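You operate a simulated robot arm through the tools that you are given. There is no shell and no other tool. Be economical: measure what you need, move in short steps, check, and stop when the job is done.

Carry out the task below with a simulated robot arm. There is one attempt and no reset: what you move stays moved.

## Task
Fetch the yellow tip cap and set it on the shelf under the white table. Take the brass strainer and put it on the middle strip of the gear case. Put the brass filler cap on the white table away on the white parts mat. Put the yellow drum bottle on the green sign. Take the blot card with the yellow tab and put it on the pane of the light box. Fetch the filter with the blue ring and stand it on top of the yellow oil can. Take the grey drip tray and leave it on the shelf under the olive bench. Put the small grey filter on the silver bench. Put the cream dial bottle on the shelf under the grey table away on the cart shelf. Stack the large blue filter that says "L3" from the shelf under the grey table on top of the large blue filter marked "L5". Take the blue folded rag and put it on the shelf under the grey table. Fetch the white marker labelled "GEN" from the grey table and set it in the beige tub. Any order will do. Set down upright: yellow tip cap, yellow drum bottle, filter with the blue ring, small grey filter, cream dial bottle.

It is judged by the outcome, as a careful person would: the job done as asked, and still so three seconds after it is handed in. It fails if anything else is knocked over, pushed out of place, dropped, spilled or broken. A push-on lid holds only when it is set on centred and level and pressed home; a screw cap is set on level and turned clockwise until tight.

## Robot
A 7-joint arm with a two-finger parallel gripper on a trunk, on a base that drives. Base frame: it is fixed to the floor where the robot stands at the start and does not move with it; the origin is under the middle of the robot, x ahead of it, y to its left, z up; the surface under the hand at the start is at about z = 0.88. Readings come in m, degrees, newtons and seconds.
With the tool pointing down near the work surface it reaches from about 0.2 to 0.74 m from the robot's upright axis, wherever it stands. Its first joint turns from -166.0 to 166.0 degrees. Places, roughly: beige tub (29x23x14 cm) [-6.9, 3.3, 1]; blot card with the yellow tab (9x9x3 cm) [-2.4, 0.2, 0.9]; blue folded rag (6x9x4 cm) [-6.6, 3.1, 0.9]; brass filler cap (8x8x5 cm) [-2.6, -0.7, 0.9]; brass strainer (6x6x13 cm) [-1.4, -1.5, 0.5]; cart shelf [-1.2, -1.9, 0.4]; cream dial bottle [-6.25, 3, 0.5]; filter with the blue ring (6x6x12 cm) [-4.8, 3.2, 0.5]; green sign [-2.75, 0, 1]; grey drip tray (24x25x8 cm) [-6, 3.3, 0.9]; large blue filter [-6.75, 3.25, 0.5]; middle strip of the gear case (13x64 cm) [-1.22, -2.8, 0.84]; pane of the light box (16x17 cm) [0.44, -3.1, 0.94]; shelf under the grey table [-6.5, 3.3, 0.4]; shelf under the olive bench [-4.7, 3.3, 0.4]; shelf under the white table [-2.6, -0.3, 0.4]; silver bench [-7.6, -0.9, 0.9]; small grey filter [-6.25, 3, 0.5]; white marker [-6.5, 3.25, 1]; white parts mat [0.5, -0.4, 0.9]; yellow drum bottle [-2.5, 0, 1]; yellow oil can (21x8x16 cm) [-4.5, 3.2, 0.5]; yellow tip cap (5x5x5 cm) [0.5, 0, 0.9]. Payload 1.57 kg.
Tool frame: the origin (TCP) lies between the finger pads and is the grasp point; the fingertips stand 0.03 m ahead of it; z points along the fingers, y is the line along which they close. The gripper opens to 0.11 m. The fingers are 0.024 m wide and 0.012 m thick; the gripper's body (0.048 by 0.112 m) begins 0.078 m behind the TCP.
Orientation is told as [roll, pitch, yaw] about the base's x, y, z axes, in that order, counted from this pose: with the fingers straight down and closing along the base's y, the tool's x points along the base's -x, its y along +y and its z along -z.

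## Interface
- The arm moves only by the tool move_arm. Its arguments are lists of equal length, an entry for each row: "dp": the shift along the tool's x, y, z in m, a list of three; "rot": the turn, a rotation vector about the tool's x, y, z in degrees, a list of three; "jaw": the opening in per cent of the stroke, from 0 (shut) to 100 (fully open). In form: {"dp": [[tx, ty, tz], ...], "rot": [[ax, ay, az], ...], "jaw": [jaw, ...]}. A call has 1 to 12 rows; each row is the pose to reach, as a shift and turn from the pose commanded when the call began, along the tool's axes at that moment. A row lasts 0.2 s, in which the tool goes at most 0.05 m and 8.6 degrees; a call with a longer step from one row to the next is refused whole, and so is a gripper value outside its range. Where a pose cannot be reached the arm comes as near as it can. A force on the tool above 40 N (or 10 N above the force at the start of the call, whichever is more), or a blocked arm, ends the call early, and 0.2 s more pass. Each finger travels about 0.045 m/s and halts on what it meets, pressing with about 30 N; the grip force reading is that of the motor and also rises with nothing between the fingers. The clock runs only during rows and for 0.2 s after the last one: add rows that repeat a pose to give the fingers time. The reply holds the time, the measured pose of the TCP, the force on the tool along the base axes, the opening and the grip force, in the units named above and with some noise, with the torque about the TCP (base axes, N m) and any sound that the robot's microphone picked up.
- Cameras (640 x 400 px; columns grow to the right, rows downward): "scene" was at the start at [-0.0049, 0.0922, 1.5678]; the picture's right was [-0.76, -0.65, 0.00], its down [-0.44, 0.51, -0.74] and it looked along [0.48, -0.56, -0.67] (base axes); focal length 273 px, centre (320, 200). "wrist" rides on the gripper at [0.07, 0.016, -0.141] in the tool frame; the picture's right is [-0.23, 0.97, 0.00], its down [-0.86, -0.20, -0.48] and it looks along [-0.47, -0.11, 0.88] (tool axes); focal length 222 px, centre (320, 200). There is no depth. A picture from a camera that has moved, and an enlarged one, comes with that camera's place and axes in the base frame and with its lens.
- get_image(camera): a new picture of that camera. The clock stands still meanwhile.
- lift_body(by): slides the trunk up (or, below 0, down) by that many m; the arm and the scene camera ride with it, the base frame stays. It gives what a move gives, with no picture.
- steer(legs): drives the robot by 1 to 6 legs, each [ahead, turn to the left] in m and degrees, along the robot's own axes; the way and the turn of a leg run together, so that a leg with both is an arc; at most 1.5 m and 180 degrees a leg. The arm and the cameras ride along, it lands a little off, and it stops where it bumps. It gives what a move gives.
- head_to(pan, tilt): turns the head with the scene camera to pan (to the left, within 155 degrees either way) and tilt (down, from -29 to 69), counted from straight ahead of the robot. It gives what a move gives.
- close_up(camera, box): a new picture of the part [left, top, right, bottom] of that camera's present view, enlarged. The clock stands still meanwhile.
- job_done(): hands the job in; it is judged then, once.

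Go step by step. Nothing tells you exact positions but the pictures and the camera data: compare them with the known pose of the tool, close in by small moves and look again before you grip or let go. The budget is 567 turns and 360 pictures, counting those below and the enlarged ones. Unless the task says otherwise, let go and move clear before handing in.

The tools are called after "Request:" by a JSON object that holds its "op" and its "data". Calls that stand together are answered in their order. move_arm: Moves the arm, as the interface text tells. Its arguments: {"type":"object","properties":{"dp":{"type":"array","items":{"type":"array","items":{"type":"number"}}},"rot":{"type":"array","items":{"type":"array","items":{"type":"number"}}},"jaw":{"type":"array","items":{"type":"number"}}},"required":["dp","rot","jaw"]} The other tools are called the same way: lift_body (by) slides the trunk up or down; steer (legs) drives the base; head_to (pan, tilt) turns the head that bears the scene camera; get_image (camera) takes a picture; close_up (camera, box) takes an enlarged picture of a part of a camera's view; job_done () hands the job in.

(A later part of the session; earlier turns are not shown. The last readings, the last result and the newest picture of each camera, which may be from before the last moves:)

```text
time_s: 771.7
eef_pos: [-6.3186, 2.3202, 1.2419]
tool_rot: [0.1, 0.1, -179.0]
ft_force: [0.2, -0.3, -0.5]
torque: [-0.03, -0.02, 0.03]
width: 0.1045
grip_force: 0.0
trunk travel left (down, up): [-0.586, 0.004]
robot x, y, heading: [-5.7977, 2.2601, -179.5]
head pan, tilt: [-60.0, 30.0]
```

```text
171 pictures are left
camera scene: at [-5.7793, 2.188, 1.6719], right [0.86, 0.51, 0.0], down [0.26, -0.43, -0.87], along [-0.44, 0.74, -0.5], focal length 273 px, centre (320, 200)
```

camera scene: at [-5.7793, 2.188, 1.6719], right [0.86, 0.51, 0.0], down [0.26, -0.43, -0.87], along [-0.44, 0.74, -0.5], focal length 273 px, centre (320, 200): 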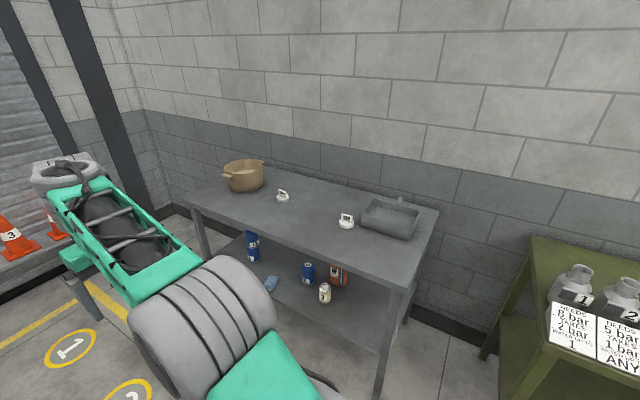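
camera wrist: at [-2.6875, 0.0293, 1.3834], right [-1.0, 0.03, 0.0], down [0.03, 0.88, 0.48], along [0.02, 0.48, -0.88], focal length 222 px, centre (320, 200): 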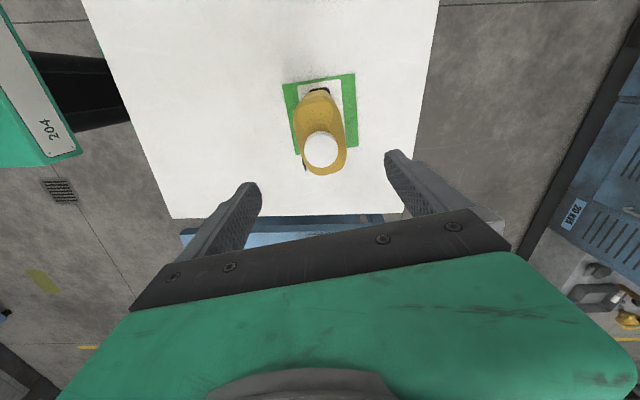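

Request:
{"op": "close_up", "data": {"camera": "scene", "box": [320, 170, 450, 260]}}

```text
4.44 times, centred on (385, 215) of scene
camera zoom: at [-5.7793, 2.188, 1.6719], right [0.86, 0.51, 0.0], down [0.26, -0.43, -0.87], along [-0.44, 0.74, -0.5], focal length 1212 px, centre (31, 133)
```

zoom: 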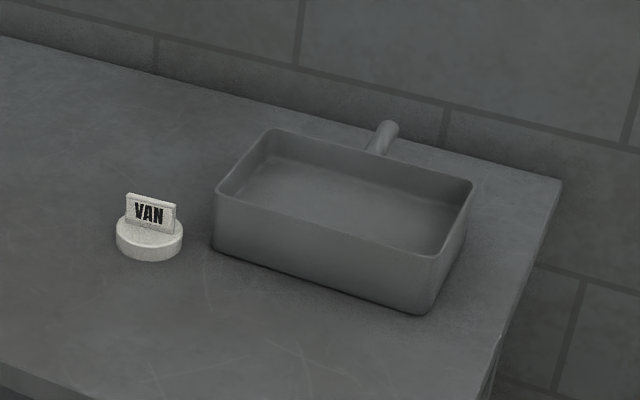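

The tray is a box x -6.17…-5.93, y 3.236…3.394 with a handle at the back. I'll take it by its right wall with a tilted hand. I move in front of it.

Request:
{"op": "steer", "data": {"legs": [[0.19, 0], [0, -90.5], [0.28, 0]]}}

Request:
{"op": "lift_body", "data": {"by": -0.1}}

Request:
{"op": "move_arm", "data": {"dp": [[0, 0, 0], [0, 0, 0], [0, 0, 0], [0, 0, 0], [0, 0, 0], [0, 0, 0], [0, 0, 0]], "rot": [[0, -8, 0], [0, -16, 0], [0, -24, 0], [0, -32, 0], [0, -40, 0], [0, -48, 0], [0, -50, 0]], "jaw": [80, 65, 55, 55, 55, 55, 55]}}

Request:
{"op": "get_image", "data": {"camera": "wrist"}}

Request:
{"op": "head_to", "data": {"pan": 0, "tilt": 40}}

Request:
{"op": "get_image", "data": {"camera": "scene"}}

```text
time_s: 778.7
eef_pos: [-5.9205, 3.0627, 1.2421]
tool_rot: [0.0, 0.1, 90.0]
ft_force: [0.3, -0.6, -0.8]
torque: [0.0, 0.01, -0.04]
width: 0.1047
grip_force: 0.1
trunk travel left (down, up): [-0.586, 0.004]
robot x, y, heading: [-5.988, 2.5393, 89.8]
head pan, tilt: [-60.0, 30.0]
```

```text
time_s: 780.0
eef_pos: [-5.9207, 3.0615, 1.1421]
tool_rot: [0.1, 0.1, 90.0]
ft_force: [0.5, -0.3, -0.3]
torque: [-0.03, 0.03, -0.01]
width: 0.1041
grip_force: 0.0
trunk travel left (down, up): [-0.486, 0.104]
robot x, y, heading: [-5.9853, 2.538, 89.8]
head pan, tilt: [-60.0, 30.0]
```

```text
time_s: 781.7
eef_pos: [-5.9822, 3.1586, 1.2745]
tool_rot: [-4.8, -60.5, 100.4]
ft_force: [0.6, 0.4, 0.2]
torque: [0.02, 0.07, 0.09]
width: 0.0606
grip_force: 0.1
out of reach, approached as far as the arm can: row 3, 4, 5, 6
trunk travel left (down, up): [-0.486, 0.104]
robot x, y, heading: [-5.9874, 2.5387, 90.0]
head pan, tilt: [-60.0, 30.0]
stopped in row 7: the arm was blocked; the commanded pose is now the measured one
```

```text
169 pictures are left
camera wrist: at [-5.982, 3.0024, 1.2828], right [-0.99, 0.01, 0.16], down [0.16, 0.02, 0.99], along [0.0, 1.0, -0.02], focal length 222 px, centre (320, 200)
```

wrist: 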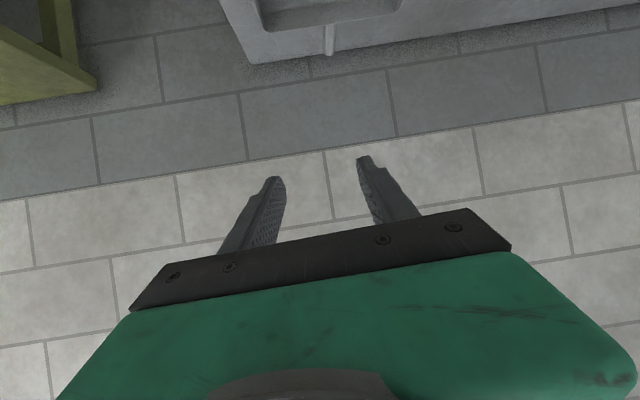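

```text
time_s: 783.0
eef_pos: [-5.9842, 3.1585, 1.2742]
tool_rot: [-5.0, -60.5, 100.5]
ft_force: [-0.8, 0.0, 0.3]
torque: [0.01, 0.02, -0.03]
width: 0.0604
grip_force: 0.0
trunk travel left (down, up): [-0.486, 0.104]
robot x, y, heading: [-5.9872, 2.5373, 90.0]
head pan, tilt: [0.0, 40.0]
```

```text
168 pictures are left
camera scene: at [-6.1401, 2.5661, 1.5563], right [1.0, 0.0, 0.0], down [0.0, -0.64, -0.77], along [0.0, 0.77, -0.64], focal length 273 px, centre (320, 200)
```

scene: 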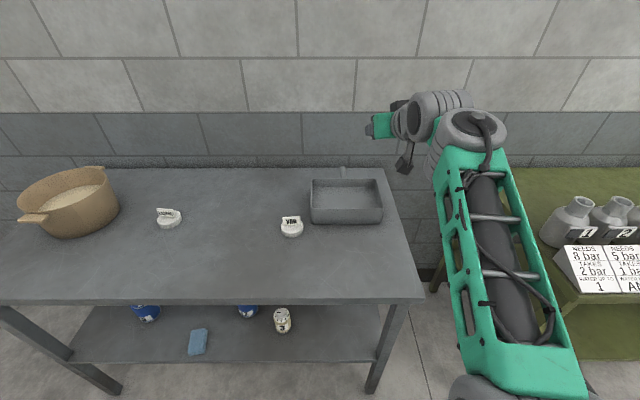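

The wrist ran into a singular pose; I bring it lower and correct the orientation.

Request:
{"op": "move_arm", "data": {"dp": [[0.035, -0.01, 0.014], [0.07, -0.02, 0.028], [0.105, -0.03, 0.044], [0.135, -0.04, 0.058], [0.16, -0.05, 0.07], [0.16, -0.05, 0.07]], "rot": [[0, 0, 0], [1, 3, 1.3], [2, 6, 2.6], [3, 8.5, 4], [4.1, 10.5, 5.2], [4.1, 10.5, 5.2]], "jaw": [55, 55, 55, 55, 55, 55]}}

Request:
{"op": "get_image", "data": {"camera": "wrist"}}

```text
time_s: 784.4
eef_pos: [-5.9245, 3.148, 1.1073]
tool_rot: [-0.9, -50.7, 90.4]
ft_force: [0.3, 0.4, -1.0]
torque: [-0.01, -0.01, 0.01]
width: 0.0604
grip_force: 0.1
trunk travel left (down, up): [-0.486, 0.104]
robot x, y, heading: [-5.986, 2.5398, 89.7]
head pan, tilt: [0.0, 40.0]
```

```text
167 pictures are left
camera wrist: at [-5.9425, 2.9952, 1.1425], right [-0.97, 0.15, 0.17], down [0.19, 0.17, 0.97], along [0.12, 0.97, -0.2], focal length 222 px, centre (320, 200)
```

wrist: 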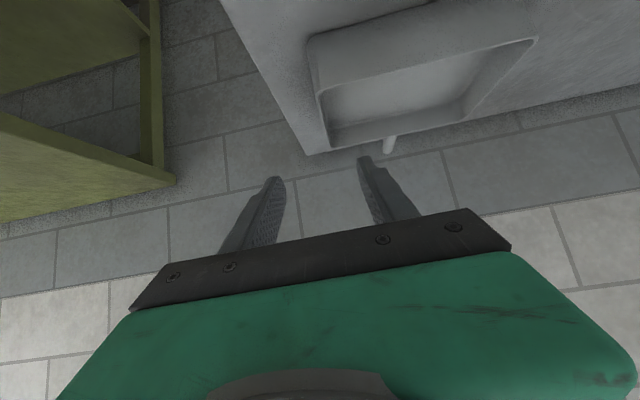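

Request:
{"op": "move_arm", "data": {"dp": [[-0.03, 0.005, 0.036], [-0.06, 0.01, 0.072], [-0.0886, 0.0125, 0.1084], [-0.058, 0.0125, 0.133], [-0.03, 0.0125, 0.156], [-0.008, 0.0125, 0.174], [-0.008, 0.0125, 0.174]], "rot": [[-0.9, 0, 0], [-0.9, 0, 0], [-0.9, 0, 0], [-0.9, 0, 0], [-0.9, 0, 0], [-0.9, 0, 0], [-0.9, 0, 0]], "jaw": [55, 55, 55, 55, 55, 55, 55]}}

Request:
{"op": "get_image", "data": {"camera": "wrist"}}

Request:
{"op": "close_up", "data": {"camera": "scene", "box": [290, 140, 450, 260]}}

```text
time_s: 786.0
eef_pos: [-5.9368, 3.2884, 1.0026]
tool_rot: [0.0, -50.7, 90.5]
ft_force: [1.0, -0.1, 0.6]
torque: [0.01, -0.01, 0.0]
width: 0.0604
grip_force: 0.1
trunk travel left (down, up): [-0.486, 0.104]
robot x, y, heading: [-5.9862, 2.542, 90.0]
head pan, tilt: [0.0, 40.0]
```

```text
166 pictures are left
camera wrist: at [-5.9519, 3.1362, 1.0393], right [-0.97, 0.14, 0.18], down [0.2, 0.17, 0.96], along [0.1, 0.98, -0.2], focal length 222 px, centre (320, 200)
```

wrist: 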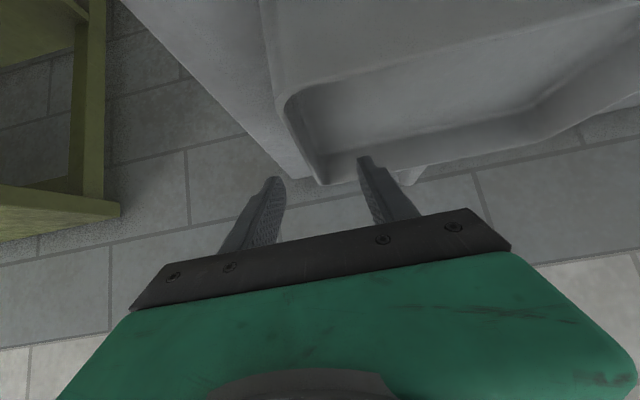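

```text
3.33 times, centred on (370, 200) of scene
camera zoom: at [-6.1401, 2.5663, 1.5565], right [1.0, 0.0, 0.0], down [0.0, -0.64, -0.77], along [0.0, 0.77, -0.64], focal length 909 px, centre (153, 200)
```

zoom: 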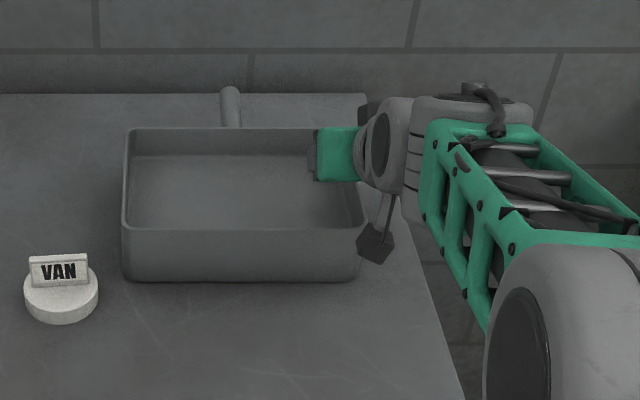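

The wall is about 9 mm right of the jaw centre; I correct and lower over it.

Request:
{"op": "move_arm", "data": {"dp": [[0.0, -0.009, 0.0], [0.013, -0.009, 0.011], [0.026, -0.009, 0.021], [0.037, -0.009, 0.03], [0.037, -0.009, 0.03]], "rot": [[0, 0, 0], [0, 0, 0], [0, 0, 0], [0, 0, 0], [0, 0, 0]], "jaw": [55, 55, 55, 55, 55]}}

Request:
{"op": "get_image", "data": {"camera": "wrist"}}

Request:
{"op": "close_up", "data": {"camera": "scene", "box": [290, 140, 450, 260]}}

```text
time_s: 787.2
eef_pos: [-5.9267, 3.2879, 0.9632]
tool_rot: [-0.1, -51.4, 90.6]
ft_force: [-0.2, 2.2, 22.7]
torque: [0.39, 0.76, -0.02]
width: 0.0609
grip_force: 0.2
trunk travel left (down, up): [-0.486, 0.104]
robot x, y, heading: [-5.9872, 2.5379, 89.8]
head pan, tilt: [0.0, 40.0]
```

```text
164 pictures are left
camera wrist: at [-5.942, 3.1358, 0.9971], right [-0.97, 0.13, 0.18], down [0.2, 0.16, 0.97], along [0.1, 0.98, -0.18], focal length 222 px, centre (320, 200)
```

wrist: 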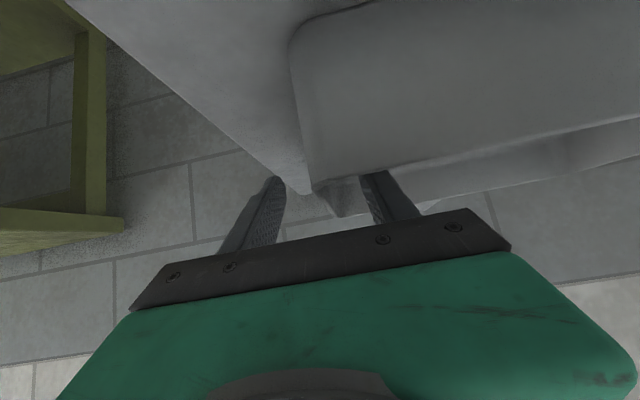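

```text
3.33 times, centred on (370, 200) of scene
camera zoom: at [-6.1402, 2.5639, 1.5569], right [1.0, 0.0, 0.0], down [0.0, -0.64, -0.77], along [0.0, 0.77, -0.64], focal length 909 px, centre (153, 200)
```

zoom: 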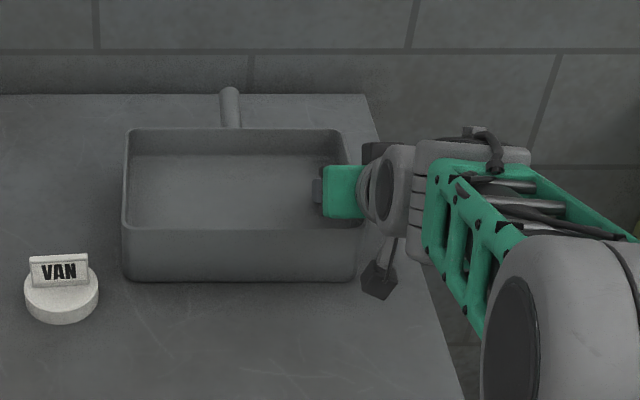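

The inner fingertip touched the tray's floor. I rise 4 mm and close on the wall.

Request:
{"op": "move_arm", "data": {"dp": [[-0.006, 0, -0.005], [-0.006, 0, -0.005], [-0.006, 0, -0.005], [-0.006, 0, -0.005], [-0.006, 0, -0.005], [-0.006, 0, -0.005], [-0.006, 0, -0.005], [-0.006, 0, -0.005]], "rot": [[0, 0.5, 0], [0, 0.5, 0], [0, 0.5, 0], [0, 0.5, 0], [0, 0.5, 0], [0, 0.5, 0], [0, 0.5, 0], [0, 0.5, 0]], "jaw": [55, 45, 30, 15, 0, 0, 0, 0]}}

Request:
{"op": "get_image", "data": {"camera": "wrist"}}

```text
time_s: 789.0
eef_pos: [-5.9266, 3.2858, 0.964]
tool_rot: [0.0, -50.2, 90.3]
ft_force: [2.6, -0.6, 9.3]
torque: [0.29, -0.08, -0.16]
width: 0.0037
grip_force: 24.7
trunk travel left (down, up): [-0.486, 0.104]
robot x, y, heading: [-5.9849, 2.5385, 89.8]
head pan, tilt: [0.0, 40.0]
```

```text
162 pictures are left
camera wrist: at [-5.9414, 3.1343, 1.001], right [-0.97, 0.14, 0.17], down [0.2, 0.18, 0.96], along [0.1, 0.97, -0.2], focal length 222 px, centre (320, 200)
```

wrist: 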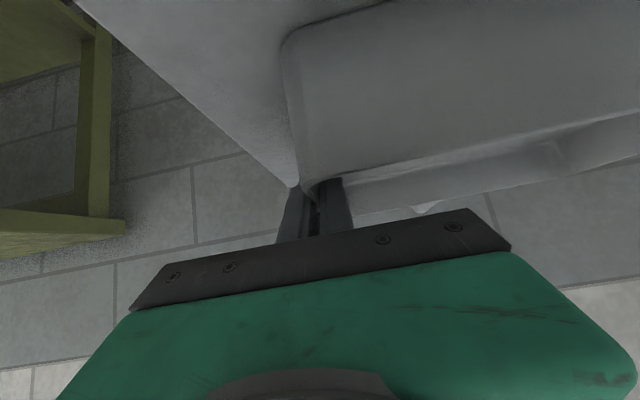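

Gripped the 4 mm wall. I lift a little and check.

Request:
{"op": "lift_body", "data": {"by": 0.05}}

Request:
{"op": "get_image", "data": {"camera": "scene"}}

Request:
{"op": "get_image", "data": {"camera": "wrist"}}

```text
time_s: 789.9
eef_pos: [-5.9276, 3.2863, 1.0124]
tool_rot: [0.1, -50.1, 90.6]
ft_force: [-0.3, -0.3, -3.1]
torque: [0.01, -0.34, 0.0]
width: 0.0038
grip_force: 24.9
trunk travel left (down, up): [-0.536, 0.054]
robot x, y, heading: [-5.9838, 2.5389, 89.9]
head pan, tilt: [0.0, 40.0]
```

```text
161 pictures are left
camera scene: at [-6.1402, 2.5667, 1.6065], right [1.0, 0.0, 0.0], down [0.0, -0.64, -0.77], along [0.0, 0.77, -0.64], focal length 273 px, centre (320, 200)
```

scene: 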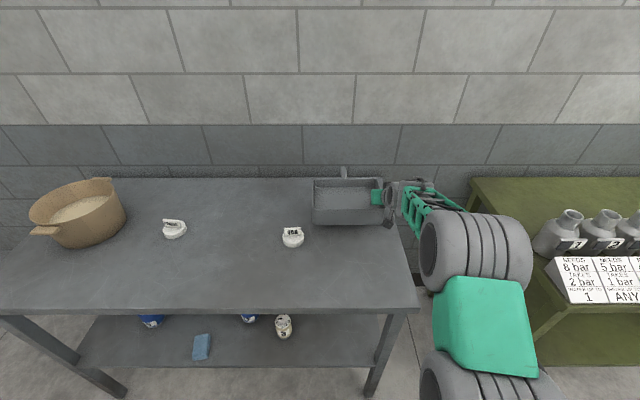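

```text
160 pictures are left
camera wrist: at [-5.9417, 3.1351, 1.0501], right [-0.97, 0.14, 0.17], down [0.2, 0.18, 0.96], along [0.1, 0.97, -0.21], focal length 222 px, centre (320, 200)
```

wrist: 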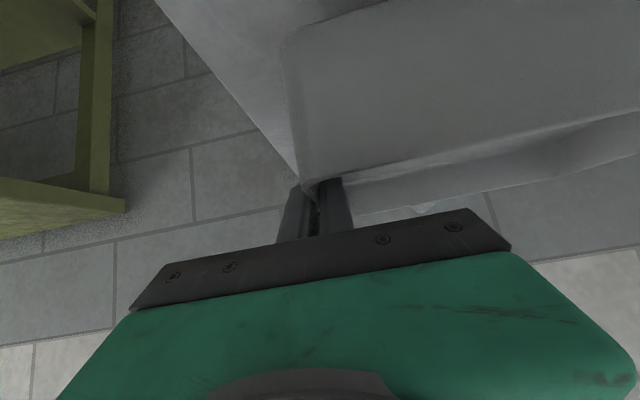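

The tray is held level. I raise, back well off, and carry it over to the olive bench.

Request:
{"op": "lift_body", "data": {"by": 0.05}}

Request:
{"op": "steer", "data": {"legs": [[-0.7, 0], [0, -90], [0.97, 0], [0, 90]]}}

Request:
{"op": "get_image", "data": {"camera": "scene"}}

```text
time_s: 790.9
eef_pos: [-5.9264, 3.2868, 1.0639]
tool_rot: [-0.1, -50.1, 90.4]
ft_force: [0.3, 0.8, -2.3]
torque: [-0.04, -0.31, 0.01]
width: 0.0039
grip_force: 24.9
trunk travel left (down, up): [-0.586, 0.004]
robot x, y, heading: [-5.9847, 2.5374, 89.7]
head pan, tilt: [0.0, 40.0]
```

```text
time_s: 807.0
eef_pos: [-4.9439, 2.5852, 1.0626]
tool_rot: [0.0, -50.1, 89.9]
ft_force: [0.6, -0.5, -2.9]
torque: [-0.04, -0.35, 0.02]
width: 0.0037
grip_force: 25.0
trunk travel left (down, up): [-0.586, 0.004]
robot x, y, heading: [-5.0082, 1.8379, 89.4]
head pan, tilt: [0.0, 40.0]
```

```text
159 pictures are left
camera scene: at [-5.1646, 1.8668, 1.6565], right [1.0, -0.01, 0.0], down [-0.01, -0.64, -0.77], along [0.01, 0.77, -0.64], focal length 273 px, centre (320, 200)
```

scene: 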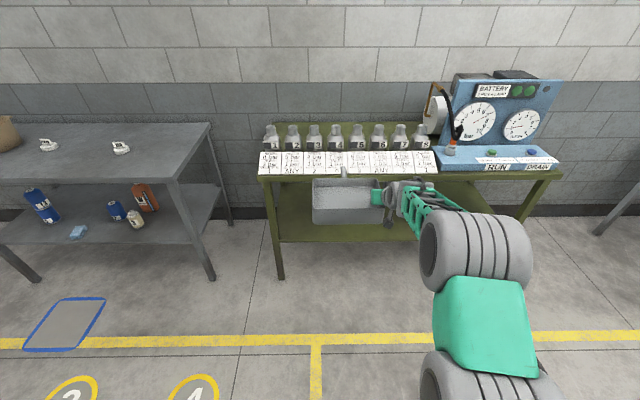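

Request:
{"op": "lift_body", "data": {"by": -0.4}}

Request:
{"op": "lift_body", "data": {"by": -0.13}}

Request:
{"op": "get_image", "data": {"camera": "scene"}}

Request:
{"op": "get_image", "data": {"camera": "wrist"}}

```text
time_s: 810.8
eef_pos: [-4.9432, 2.5849, 0.6638]
tool_rot: [0.0, -50.1, 89.9]
ft_force: [-0.4, 0.4, -3.2]
torque: [-0.02, -0.4, 0.0]
width: 0.0039
grip_force: 23.9
trunk travel left (down, up): [-0.186, 0.404]
robot x, y, heading: [-5.0143, 1.8361, 89.3]
head pan, tilt: [0.0, 40.0]
```

```text
time_s: 812.4
eef_pos: [-4.9444, 2.5855, 0.532]
tool_rot: [0.0, -50.0, 89.9]
ft_force: [0.0, -0.9, -3.8]
torque: [-0.06, -0.35, 0.0]
width: 0.004
grip_force: 24.8
trunk travel left (down, up): [-0.056, 0.534]
robot x, y, heading: [-5.0114, 1.8379, 89.1]
head pan, tilt: [0.0, 40.0]
```

```text
158 pictures are left
camera scene: at [-5.1644, 1.8666, 1.1265], right [1.0, -0.01, 0.0], down [-0.01, -0.64, -0.77], along [0.01, 0.77, -0.64], focal length 273 px, centre (320, 200)
```

scene: 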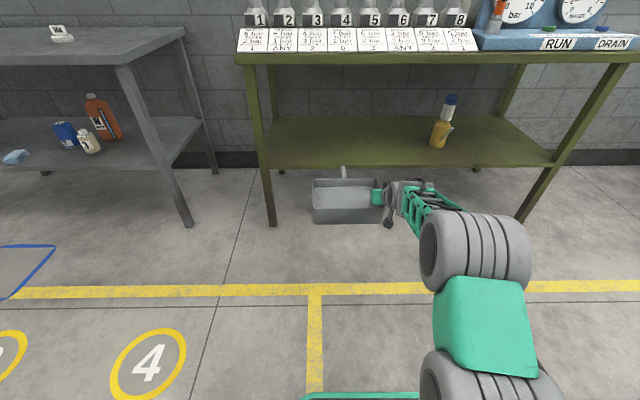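

```text
157 pictures are left
camera wrist: at [-4.9603, 2.4334, 0.5706], right [-0.97, 0.15, 0.17], down [0.2, 0.18, 0.96], along [0.11, 0.97, -0.21], focal length 222 px, centre (320, 200)
```

wrist: 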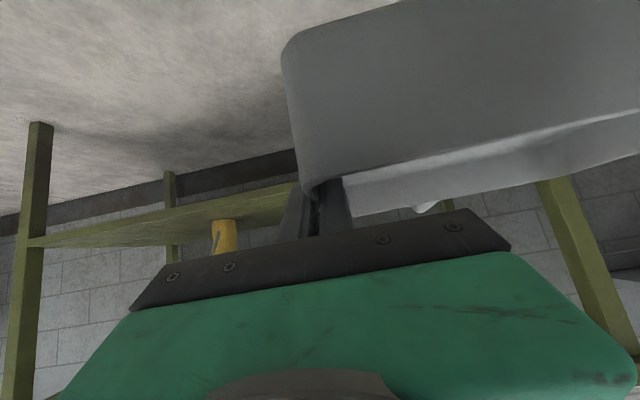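

Request:
{"op": "steer", "data": {"legs": [[0.48, 0]]}}

Request:
{"op": "get_image", "data": {"camera": "scene"}}

```text
time_s: 815.3
eef_pos: [-4.9235, 3.0757, 0.5332]
tool_rot: [-0.1, -50.1, 89.1]
ft_force: [-0.9, 1.0, -3.1]
torque: [-0.08, -0.39, 0.04]
width: 0.0036
grip_force: 25.2
trunk travel left (down, up): [-0.056, 0.534]
robot x, y, heading: [-5.0023, 2.3313, 88.6]
head pan, tilt: [0.0, 40.0]
```

```text
156 pictures are left
camera scene: at [-5.154, 2.3604, 1.1265], right [1.0, -0.03, 0.0], down [-0.02, -0.64, -0.77], along [0.02, 0.77, -0.64], focal length 273 px, centre (320, 200)
```

scene: 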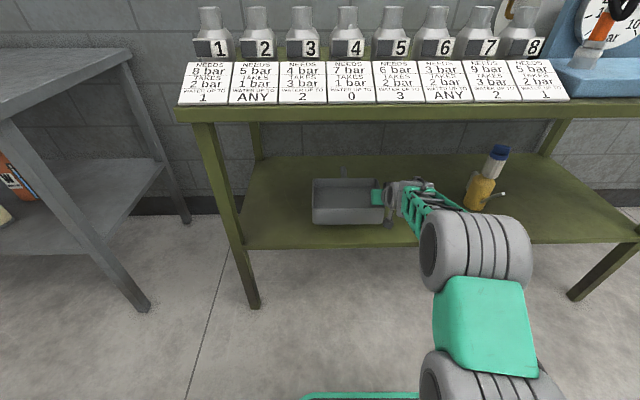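

Request:
{"op": "move_arm", "data": {"dp": [[0.015, 0, 0.0128], [0.0268, 0, 0.0224], [0.032, 0, 0.027], [0.036, 0, 0.03], [0.04, 0, 0.0335], [0.04, 0, 0.0335]], "rot": [[0, 0, 0], [0, 0, 0], [0, 0, 0], [0, 0, 0], [0, 0, 0], [0, 0, 0]], "jaw": [0, 0, 0, 0, 0, 0]}}

Request:
{"op": "close_up", "data": {"camera": "scene", "box": [290, 150, 450, 260]}}

```text
time_s: 816.7
eef_pos: [-4.9251, 3.0783, 0.4833]
tool_rot: [0.0, -50.5, 89.2]
ft_force: [-1.7, -1.3, 8.6]
torque: [-0.71, 0.13, 0.15]
width: 0.004
grip_force: 24.5
trunk travel left (down, up): [-0.056, 0.534]
robot x, y, heading: [-4.9986, 2.3345, 88.7]
head pan, tilt: [0.0, 40.0]
```

```text
3.64 times, centred on (370, 205) of scene
camera zoom: at [-5.1541, 2.3594, 1.1267], right [1.0, -0.03, 0.0], down [-0.02, -0.64, -0.77], along [0.02, 0.77, -0.64], focal length 992 px, centre (138, 182)
```

zoom: 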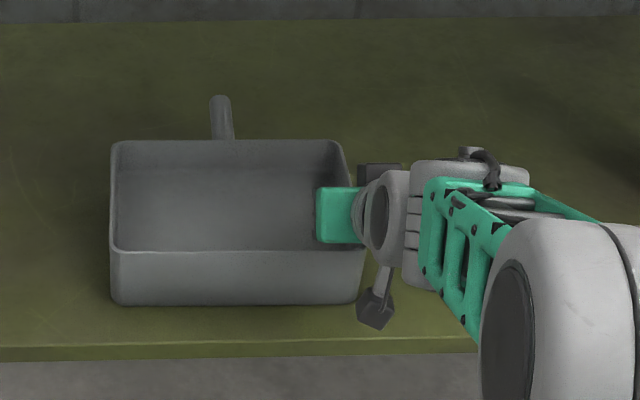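

Request:
{"op": "move_arm", "data": {"dp": [[0.0015, 0, 0.0013], [0.003, 0, 0.0026], [0.003, 0, 0.0026], [0.003, 0, 0.0026], [0.003, 0, 0.0026], [0.003, 0, 0.0026]], "rot": [[0, 0, 0], [0, 0, 0], [0, 0, 0], [0, 0, 0], [0, 0, 0], [0, 0, 0]], "jaw": [0, 0, 8, 16, 24, 30]}}

Request:
{"op": "move_arm", "data": {"dp": [[-0.025, 0, -0.021], [-0.05, 0, -0.042], [-0.065, 0, -0.055], [-0.065, 0, -0.055]], "rot": [[0, 0, 0], [0, 0, 0], [0, 0, 0], [0, 0, 0]], "jaw": [35, 35, 35, 35]}}

Request:
{"op": "get_image", "data": {"camera": "scene"}}

```text
time_s: 818.1
eef_pos: [-4.924, 3.0781, 0.4821]
tool_rot: [-0.1, -50.8, 89.1]
ft_force: [10.3, 0.6, 32.4]
torque: [0.51, 0.14, -0.37]
width: 0.0241
grip_force: 0.0
trunk travel left (down, up): [-0.056, 0.534]
robot x, y, heading: [-5.0054, 2.3315, 88.4]
head pan, tilt: [0.0, 40.0]
```

```text
time_s: 819.1
eef_pos: [-4.9249, 3.076, 0.5624]
tool_rot: [0.0, -50.0, 89.2]
ft_force: [-0.4, 0.2, 0.0]
torque: [0.02, -0.01, 0.0]
width: 0.0385
grip_force: 0.1
trunk travel left (down, up): [-0.056, 0.534]
robot x, y, heading: [-5.001, 2.3272, 88.5]
head pan, tilt: [0.0, 40.0]
```

```text
154 pictures are left
camera scene: at [-5.1539, 2.3601, 1.1265], right [1.0, -0.03, 0.0], down [-0.02, -0.64, -0.77], along [0.02, 0.77, -0.64], focal length 273 px, centre (320, 200)
```

scene: 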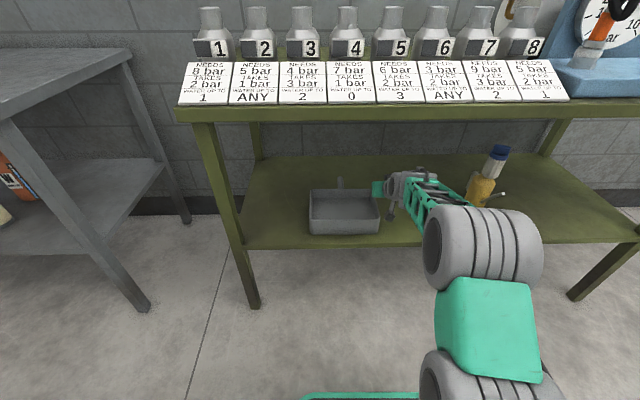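

The tray rests on the shelf. I back out and go for the cream dial bottle.

Request:
{"op": "steer", "data": {"legs": [[-0.45, 0], [0, 91], [1.24, 0], [0, -90]]}}

Request:
{"op": "get_image", "data": {"camera": "scene"}}

Request:
{"op": "get_image", "data": {"camera": "wrist"}}

```text
time_s: 835.2
eef_pos: [-6.171, 2.6983, 0.5615]
tool_rot: [0.0, -50.1, 88.3]
ft_force: [0.4, -0.3, -0.8]
torque: [0.01, 0.03, 0.01]
width: 0.0385
grip_force: 0.1
trunk travel left (down, up): [-0.056, 0.534]
robot x, y, heading: [-6.2601, 1.9543, 87.8]
head pan, tilt: [0.0, 40.0]
```

```text
153 pictures are left
camera scene: at [-6.4113, 1.9847, 1.1265], right [1.0, -0.04, 0.0], down [-0.03, -0.64, -0.77], along [0.03, 0.77, -0.64], focal length 273 px, centre (320, 200)
```

scene: 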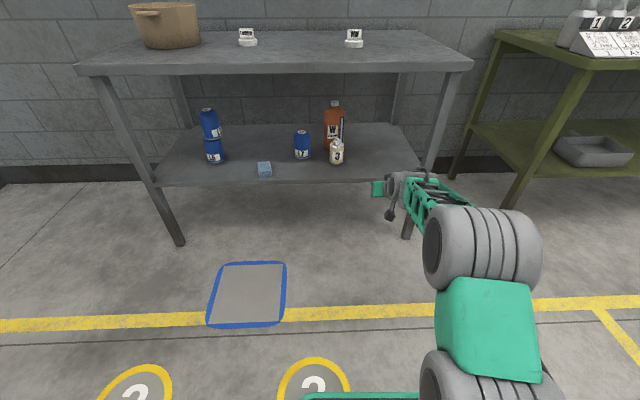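

```text
152 pictures are left
camera wrist: at [-6.1921, 2.5465, 0.5995], right [-0.97, 0.17, 0.17], down [0.2, 0.18, 0.96], along [0.14, 0.97, -0.21], focal length 222 px, centre (320, 200)
```

wrist: 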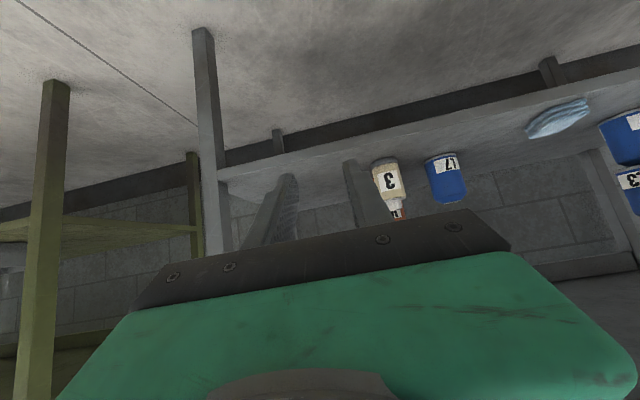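

Request:
{"op": "steer", "data": {"legs": [[0, 6.5], [0.28, 0]]}}

Request:
{"op": "move_arm", "data": {"dp": [[0.015, 0.005, 0.013], [0.035, 0.01, 0.029], [0.055, 0.016, 0.046], [0.07, 0.016, 0.058], [0.07, 0.016, 0.058]], "rot": [[0, 0, 0], [0, 0, 0], [0, 0, 0], [0, 0, 0], [0, 0, 0]], "jaw": [45, 60, 75, 85, 85]}}

Request:
{"op": "get_image", "data": {"camera": "wrist"}}

Request:
{"op": "get_image", "data": {"camera": "scene"}}

```text
time_s: 837.8
eef_pos: [-6.2746, 2.9794, 0.5623]
tool_rot: [-0.1, -50.1, 94.7]
ft_force: [-0.3, 0.0, -0.5]
torque: [-0.02, 0.03, -0.01]
width: 0.0387
grip_force: 0.0
trunk travel left (down, up): [-0.056, 0.534]
robot x, y, heading: [-6.2802, 2.2315, 93.9]
head pan, tilt: [0.0, 40.0]
```

```text
time_s: 839.0
eef_pos: [-6.2918, 2.9774, 0.4687]
tool_rot: [0.0, -50.1, 94.7]
ft_force: [0.5, 1.4, 0.9]
torque: [-0.02, 0.01, -0.01]
width: 0.0935
grip_force: 0.0
trunk travel left (down, up): [-0.056, 0.534]
robot x, y, heading: [-6.2799, 2.2316, 94.2]
head pan, tilt: [0.0, 40.0]
```

```text
151 pictures are left
camera wrist: at [-6.2953, 2.8246, 0.5068], right [-0.98, 0.07, 0.17], down [0.18, 0.2, 0.96], along [0.03, 0.98, -0.21], focal length 222 px, centre (320, 200)
```

wrist: 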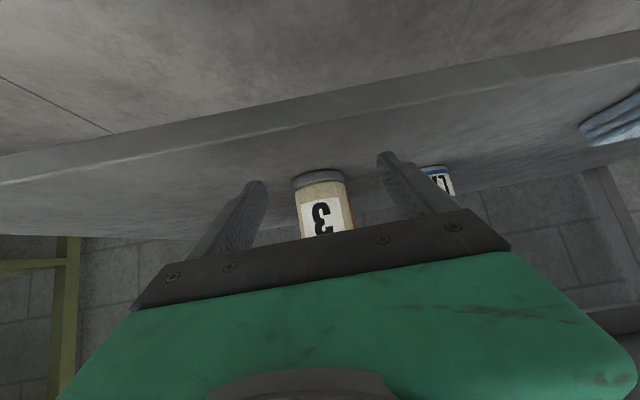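

```text
150 pictures are left
camera scene: at [-6.4341, 2.2435, 1.1265], right [1.0, 0.07, 0.0], down [0.05, -0.64, -0.77], along [-0.05, 0.76, -0.64], focal length 273 px, centre (320, 200)
```

scene: 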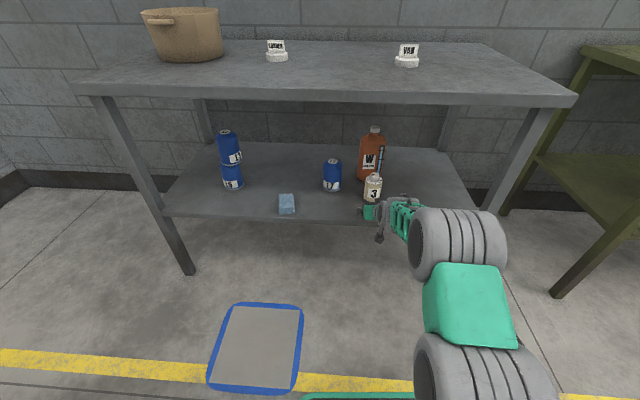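

Request:
{"op": "move_arm", "data": {"dp": [[0, -0.012, 0], [0, -0.012, 0]], "rot": [[0, 0, 0], [0, 0, 0]], "jaw": [85, 85]}}

Request:
{"op": "steer", "data": {"legs": [[0.13, 0]]}}

Request:
{"op": "get_image", "data": {"camera": "wrist"}}

```text
time_s: 839.5
eef_pos: [-6.2791, 2.9793, 0.4694]
tool_rot: [0.0, -50.1, 94.7]
ft_force: [-0.5, 0.0, -0.6]
torque: [0.01, -0.03, -0.04]
width: 0.0933
grip_force: 0.1
trunk travel left (down, up): [-0.056, 0.534]
robot x, y, heading: [-6.2785, 2.2329, 93.9]
head pan, tilt: [0.0, 40.0]
```

```text
time_s: 840.8
eef_pos: [-6.2912, 3.1084, 0.4699]
tool_rot: [0.1, -50.1, 95.0]
ft_force: [-0.3, 0.4, 0.3]
torque: [0.03, -0.05, -0.01]
width: 0.0935
grip_force: 0.2
trunk travel left (down, up): [-0.056, 0.534]
robot x, y, heading: [-6.2889, 2.3574, 94.3]
head pan, tilt: [0.0, 40.0]
```

```text
149 pictures are left
camera wrist: at [-6.2936, 2.9557, 0.508], right [-0.98, 0.06, 0.17], down [0.18, 0.2, 0.96], along [0.03, 0.98, -0.21], focal length 222 px, centre (320, 200)
```

wrist: 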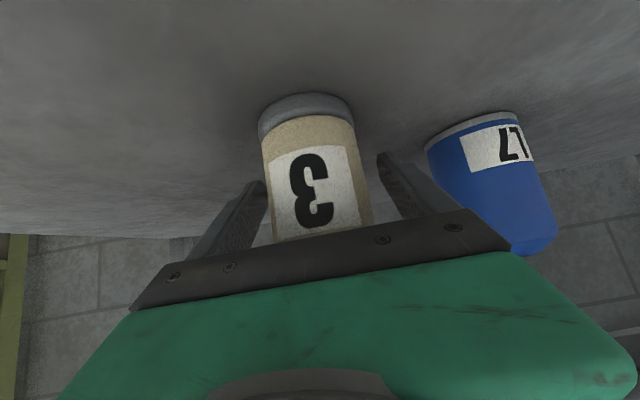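

Well centred. I close and lift.

Request:
{"op": "move_arm", "data": {"dp": [[0, -0.002, 0], [0, -0.002, 0], [0, -0.002, 0], [0, -0.002, 0], [0, -0.002, 0], [-0.015, -0.002, -0.013], [-0.035, -0.002, -0.03], [-0.055, -0.002, -0.047]], "rot": [[0, 0, 0], [0, 0, 0], [0, 0, 0], [0, 0, 0], [0, 0, 0], [0, 0, 0], [0, 0, 0], [0, 0, 0]], "jaw": [70, 55, 40, 30, 30, 30, 30, 30]}}

Request:
{"op": "get_image", "data": {"camera": "wrist"}}

```text
time_s: 842.6
eef_pos: [-6.2886, 3.1067, 0.5407]
tool_rot: [0.1, -50.0, 94.8]
ft_force: [0.5, 0.2, -2.8]
torque: [0.05, 0.02, 0.02]
width: 0.0629
grip_force: 29.9
trunk travel left (down, up): [-0.056, 0.534]
robot x, y, heading: [-6.2916, 2.3515, 94.1]
head pan, tilt: [0.0, 40.0]
```

```text
148 pictures are left
camera wrist: at [-6.2912, 2.9553, 0.5785], right [-0.98, 0.06, 0.17], down [0.18, 0.2, 0.96], along [0.03, 0.98, -0.21], focal length 222 px, centre (320, 200)
```

wrist: 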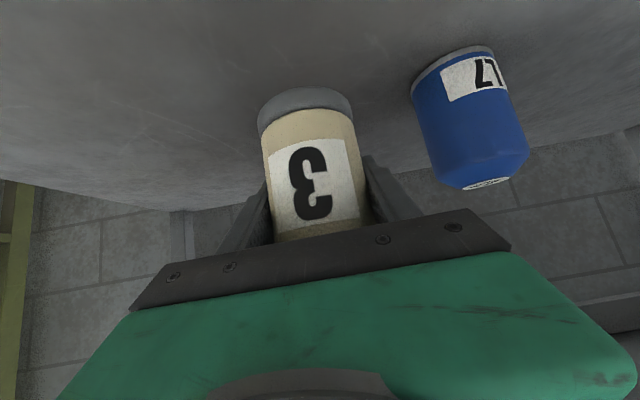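

Held. I back out, raise, draw in the arm and drive to the cart.

Request:
{"op": "steer", "data": {"legs": [[-0.4, 0]]}}

Request:
{"op": "lift_body", "data": {"by": 0.35}}

Request:
{"op": "move_arm", "data": {"dp": [[0.01, 0, -0.045], [0.02, 0, -0.09], [0.03, 0, -0.135], [0.04, 0, -0.18]], "rot": [[0, 0, 0], [0, 0, 0], [0, 0, 0], [0, 0, 0]], "jaw": [30, 30, 30, 30]}}

Request:
{"op": "steer", "data": {"legs": [[0, -92], [1.5, 0], [1.5, 0], [1.5, 0], [0.4, 0], [0, -90]]}}

```text
time_s: 845.1
eef_pos: [-6.2564, 2.7056, 0.5409]
tool_rot: [-0.1, -50.1, 94.8]
ft_force: [-1.0, 0.2, -3.0]
torque: [0.05, 0.01, 0.0]
width: 0.0629
grip_force: 30.3
trunk travel left (down, up): [-0.056, 0.534]
robot x, y, heading: [-6.2593, 1.9537, 94.2]
head pan, tilt: [0.0, 40.0]
```

```text
time_s: 848.6
eef_pos: [-6.2579, 2.7057, 0.8907]
tool_rot: [0.1, -50.0, 94.8]
ft_force: [-0.1, 0.1, -2.9]
torque: [0.06, -0.03, -0.04]
width: 0.0627
grip_force: 30.0
trunk travel left (down, up): [-0.406, 0.184]
robot x, y, heading: [-6.2615, 1.9572, 94.1]
head pan, tilt: [0.0, 40.0]
```

```text
time_s: 849.6
eef_pos: [-6.2424, 2.5421, 0.9761]
tool_rot: [0.0, -50.0, 94.8]
ft_force: [0.0, 0.0, -3.2]
torque: [0.06, 0.0, 0.02]
width: 0.0626
grip_force: 29.8
trunk travel left (down, up): [-0.406, 0.184]
robot x, y, heading: [-6.2591, 1.9557, 94.1]
head pan, tilt: [0.0, 40.0]
```

```text
time_s: 880.6
eef_pos: [-1.4376, 1.6276, 0.9762]
tool_rot: [0.0, -50.1, -86.1]
ft_force: [0.0, -0.4, -3.6]
torque: [-0.01, 0.0, 0.02]
width: 0.0627
grip_force: 30.2
trunk travel left (down, up): [-0.406, 0.184]
robot x, y, heading: [-1.4096, 2.2149, -87.2]
head pan, tilt: [0.0, 40.0]
```

Request:
{"op": "steer", "data": {"legs": [[1.5, 0], [1.1, 0], [0, -3]]}}

Request:
{"op": "lift_body", "data": {"by": -0.36}}

Request:
{"op": "get_image", "data": {"camera": "scene"}}

Request:
{"op": "get_image", "data": {"camera": "wrist"}}

```text
time_s: 893.9
eef_pos: [-1.3777, -1.0113, 0.9747]
tool_rot: [0.0, -50.1, -90.3]
ft_force: [-0.2, -0.2, -2.3]
torque: [-0.03, 0.0, 0.01]
width: 0.0625
grip_force: 30.3
trunk travel left (down, up): [-0.406, 0.184]
robot x, y, heading: [-1.3092, -0.4296, -91.4]
head pan, tilt: [0.0, 40.0]
```

```text
time_s: 897.4
eef_pos: [-1.378, -1.0114, 0.6167]
tool_rot: [-0.1, -50.1, -90.4]
ft_force: [-1.3, -0.9, -2.8]
torque: [-0.01, 0.01, 0.02]
width: 0.0623
grip_force: 29.6
trunk travel left (down, up): [-0.046, 0.544]
robot x, y, heading: [-1.3067, -0.4253, -91.3]
head pan, tilt: [0.0, 40.0]
```

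```text
147 pictures are left
camera scene: at [-1.1539, -0.4547, 1.1165], right [-1.0, 0.02, 0.0], down [0.01, 0.64, -0.77], along [-0.01, -0.77, -0.64], focal length 273 px, centre (320, 200)
```

scene: 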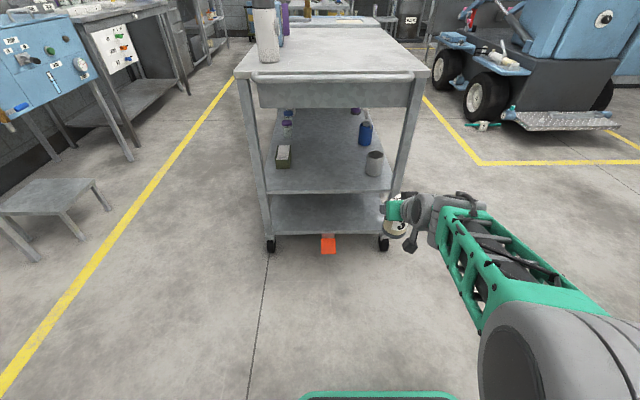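

```text
146 pictures are left
camera wrist: at [-1.3601, -0.8567, 0.653], right [0.97, -0.15, 0.17], down [-0.2, -0.18, 0.96], along [-0.12, -0.97, -0.21], focal length 222 px, centre (320, 200)
```

wrist: 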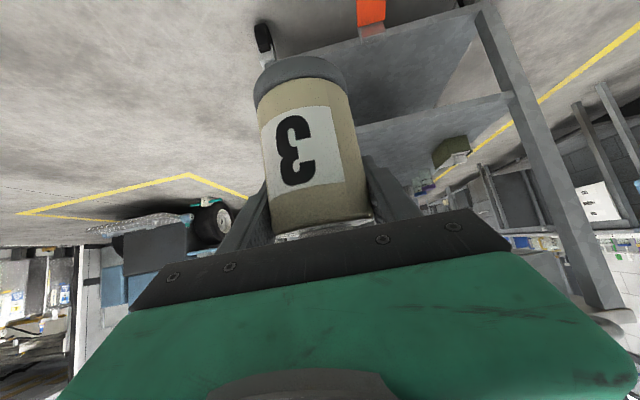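

The shelf is free in the front middle, about [-1.24, -1.49]. I turn slightly, lower the hand and drive in.

Request:
{"op": "steer", "data": {"legs": [[0, 8]]}}

Request:
{"op": "move_arm", "data": {"dp": [[0.02, 0, 0.017], [0.045, 0, 0.038], [0.075, 0, 0.063], [0.08, 0, 0.067], [0.08, 0, 0.067]], "rot": [[0, 0, 0], [0, 0, 0], [0, 0, 0], [0, 0, 0], [0, 0, 0]], "jaw": [30, 30, 30, 30, 30]}}

Request:
{"op": "steer", "data": {"legs": [[0.3, 0]]}}

Request:
{"op": "get_image", "data": {"camera": "scene"}}

Request:
{"op": "get_image", "data": {"camera": "wrist"}}

```text
time_s: 898.4
eef_pos: [-1.2955, -1.0149, 0.6145]
tool_rot: [0.1, -50.1, -82.3]
ft_force: [-0.2, -0.1, -2.6]
torque: [-0.01, 0.04, -0.02]
width: 0.0627
grip_force: 30.1
trunk travel left (down, up): [-0.046, 0.544]
robot x, y, heading: [-1.3051, -0.426, -83.0]
head pan, tilt: [0.0, 40.0]
```

```text
time_s: 899.6
eef_pos: [-1.2963, -1.0149, 0.5108]
tool_rot: [0.0, -50.1, -82.3]
ft_force: [-0.6, -0.5, -2.8]
torque: [-0.06, 0.0, 0.02]
width: 0.0623
grip_force: 30.1
trunk travel left (down, up): [-0.046, 0.544]
robot x, y, heading: [-1.3061, -0.4279, -83.0]
head pan, tilt: [0.0, 40.0]
```

```text
time_s: 901.7
eef_pos: [-1.2638, -1.3165, 0.5099]
tool_rot: [0.0, -50.2, -82.7]
ft_force: [0.3, -0.2, -2.0]
torque: [-0.02, 0.02, -0.02]
width: 0.0624
grip_force: 29.8
trunk travel left (down, up): [-0.046, 0.544]
robot x, y, heading: [-1.274, -0.7292, -83.2]
head pan, tilt: [0.0, 40.0]
```

```text
145 pictures are left
camera scene: at [-1.1155, -0.7344, 1.1165], right [-0.99, -0.12, 0.0], down [-0.07, 0.64, -0.77], along [0.09, -0.76, -0.64], focal length 273 px, centre (320, 200)
```

scene: 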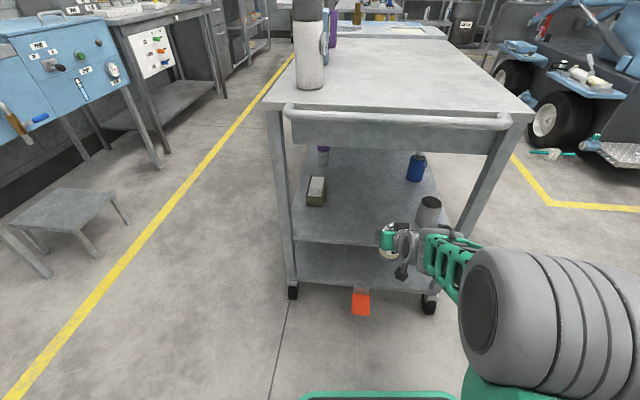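

```text
144 pictures are left
camera wrist: at [-1.267, -1.1605, 0.5481], right [0.98, -0.02, 0.17], down [-0.17, -0.21, 0.96], along [0.02, -0.98, -0.21], focal length 222 px, centre (320, 200)
```

wrist: 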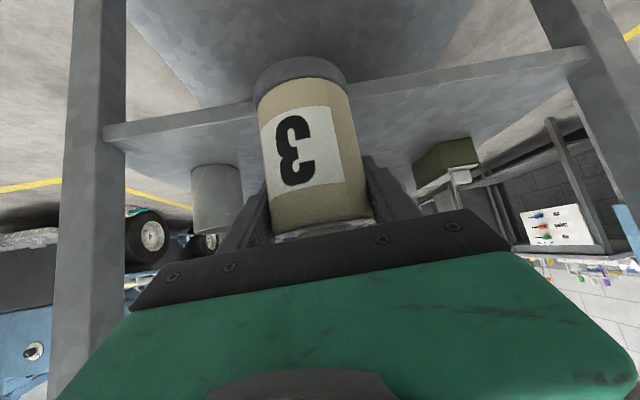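

Request:
{"op": "steer", "data": {"legs": [[0.09, 0]]}}

Request:
{"op": "move_arm", "data": {"dp": [[-0.019, 0, 0.023], [-0.038, 0, 0.046], [-0.054, 0, 0.065], [-0.04, 0, 0.077], [-0.025, 0, 0.09], [-0.025, 0, 0.09]], "rot": [[0, 0, 0], [0, 0, 0], [0, 0, 0], [0, 0, 0], [0, 0, 0], [0, 0, 0]], "jaw": [30, 30, 30, 30, 30, 30]}}

Request:
{"op": "get_image", "data": {"camera": "scene"}}

Request:
{"op": "get_image", "data": {"camera": "wrist"}}

```text
time_s: 902.8
eef_pos: [-1.2534, -1.4052, 0.5102]
tool_rot: [0.1, -50.0, -82.7]
ft_force: [-0.2, -0.2, -2.5]
torque: [-0.03, 0.01, -0.02]
width: 0.0623
grip_force: 29.7
trunk travel left (down, up): [-0.046, 0.544]
robot x, y, heading: [-1.2601, -0.8186, -83.4]
head pan, tilt: [0.0, 40.0]
```

```text
time_s: 904.2
eef_pos: [-1.2439, -1.4905, 0.4736]
tool_rot: [0.0, -50.2, -82.7]
ft_force: [-0.2, -1.2, 0.0]
torque: [-0.09, 0.06, -0.02]
width: 0.0623
grip_force: 29.4
trunk travel left (down, up): [-0.046, 0.544]
robot x, y, heading: [-1.2623, -0.8164, -83.4]
head pan, tilt: [0.0, 40.0]
```

```text
143 pictures are left
camera scene: at [-1.1051, -0.8237, 1.1166], right [-0.99, -0.12, 0.0], down [-0.07, 0.64, -0.77], along [0.09, -0.76, -0.64], focal length 273 px, centre (320, 200)
```

scene: 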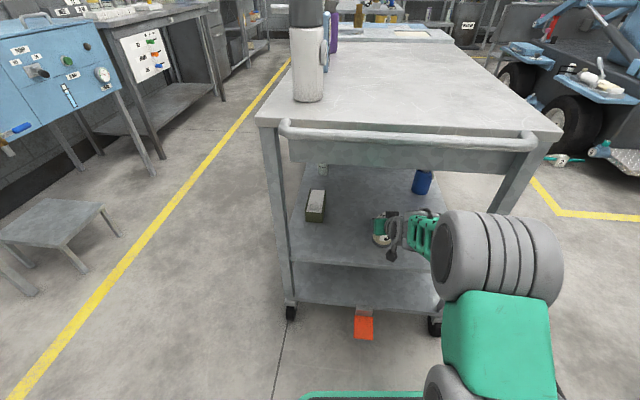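

```text
142 pictures are left
camera wrist: at [-1.2462, -1.3351, 0.5112], right [0.98, -0.02, 0.17], down [-0.17, -0.2, 0.96], along [0.02, -0.98, -0.2], focal length 222 px, centre (320, 200)
```

wrist: 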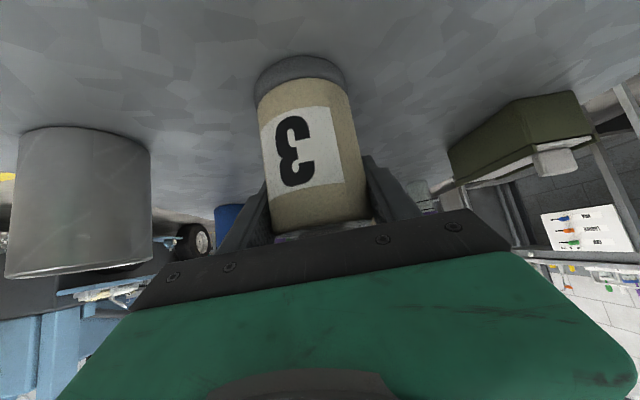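

Request:
{"op": "move_arm", "data": {"dp": [[0.0015, 0, 0.0013], [0.003, 0, 0.0026], [0.0045, 0, 0.0038], [0.0045, 0, 0.0038]], "rot": [[0, 0, 0], [0, 0, 0], [0, 0, 0], [0, 0, 0]], "jaw": [30, 30, 30, 30]}}

```text
time_s: 905.2
eef_pos: [-1.2429, -1.4907, 0.4701]
tool_rot: [0.0, -50.4, -82.7]
ft_force: [0.5, -2.9, 18.8]
torque: [0.05, -0.16, -0.1]
width: 0.0609
grip_force: 30.1
trunk travel left (down, up): [-0.046, 0.544]
robot x, y, heading: [-1.2621, -0.8193, -83.5]
head pan, tilt: [0.0, 40.0]
```

Standing on the cart shelf. I open and back out.

Request:
{"op": "move_arm", "data": {"dp": [[-0.0015, 0, -0.0013], [-0.0015, 0, -0.0013], [-0.0015, 0, -0.0013], [-0.0015, 0, -0.0013], [-0.0015, 0, -0.0013]], "rot": [[0, 0, 0], [0, 0, 0], [0, 0, 0], [0, 0, 0], [0, 0, 0]], "jaw": [45, 60, 70, 85, 85]}}

Request:
{"op": "steer", "data": {"legs": [[-0.45, 0]]}}

Request:
{"op": "get_image", "data": {"camera": "scene"}}

Request:
{"op": "close_up", "data": {"camera": "scene", "box": [240, 80, 440, 230]}}

```text
time_s: 906.4
eef_pos: [-1.2429, -1.4898, 0.4671]
tool_rot: [0.0, -50.0, -82.7]
ft_force: [-0.2, 0.1, 0.1]
torque: [0.0, 0.0, 0.01]
width: 0.0934
grip_force: 0.1
trunk travel left (down, up): [-0.046, 0.544]
robot x, y, heading: [-1.2629, -0.8152, -83.4]
head pan, tilt: [0.0, 40.0]
```

```text
time_s: 909.1
eef_pos: [-1.2952, -1.0371, 0.4678]
tool_rot: [0.0, -50.1, -82.8]
ft_force: [-0.2, 0.1, -0.6]
torque: [0.04, -0.02, -0.01]
width: 0.0932
grip_force: 0.1
trunk travel left (down, up): [-0.046, 0.544]
robot x, y, heading: [-1.3153, -0.3657, -83.2]
head pan, tilt: [0.0, 40.0]
```

```text
141 pictures are left
camera scene: at [-1.1577, -0.3712, 1.1165], right [-0.99, -0.12, 0.0], down [-0.07, 0.64, -0.77], along [0.09, -0.76, -0.64], focal length 273 px, centre (320, 200)
```

scene: 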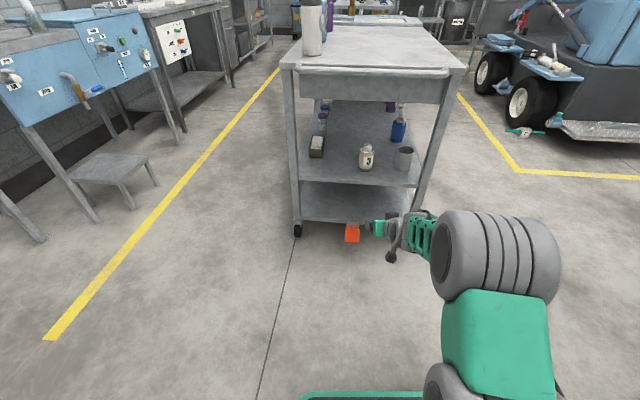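

```text
2.67 times, centred on (340, 155) of scene
camera zoom: at [-1.1577, -0.3712, 1.1165], right [-0.99, -0.12, 0.0], down [-0.07, 0.64, -0.77], along [0.09, -0.76, -0.64], focal length 727 px, centre (267, 320)
```

zoom: 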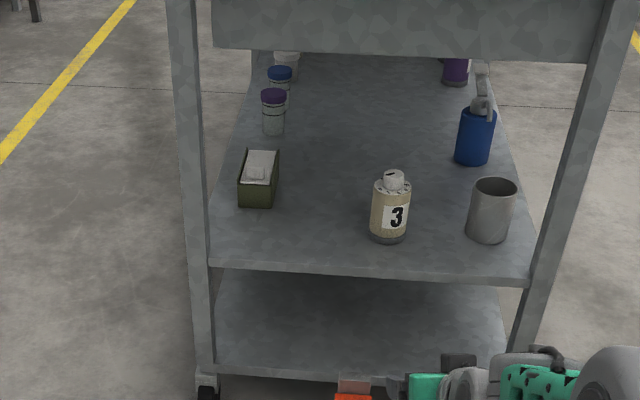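

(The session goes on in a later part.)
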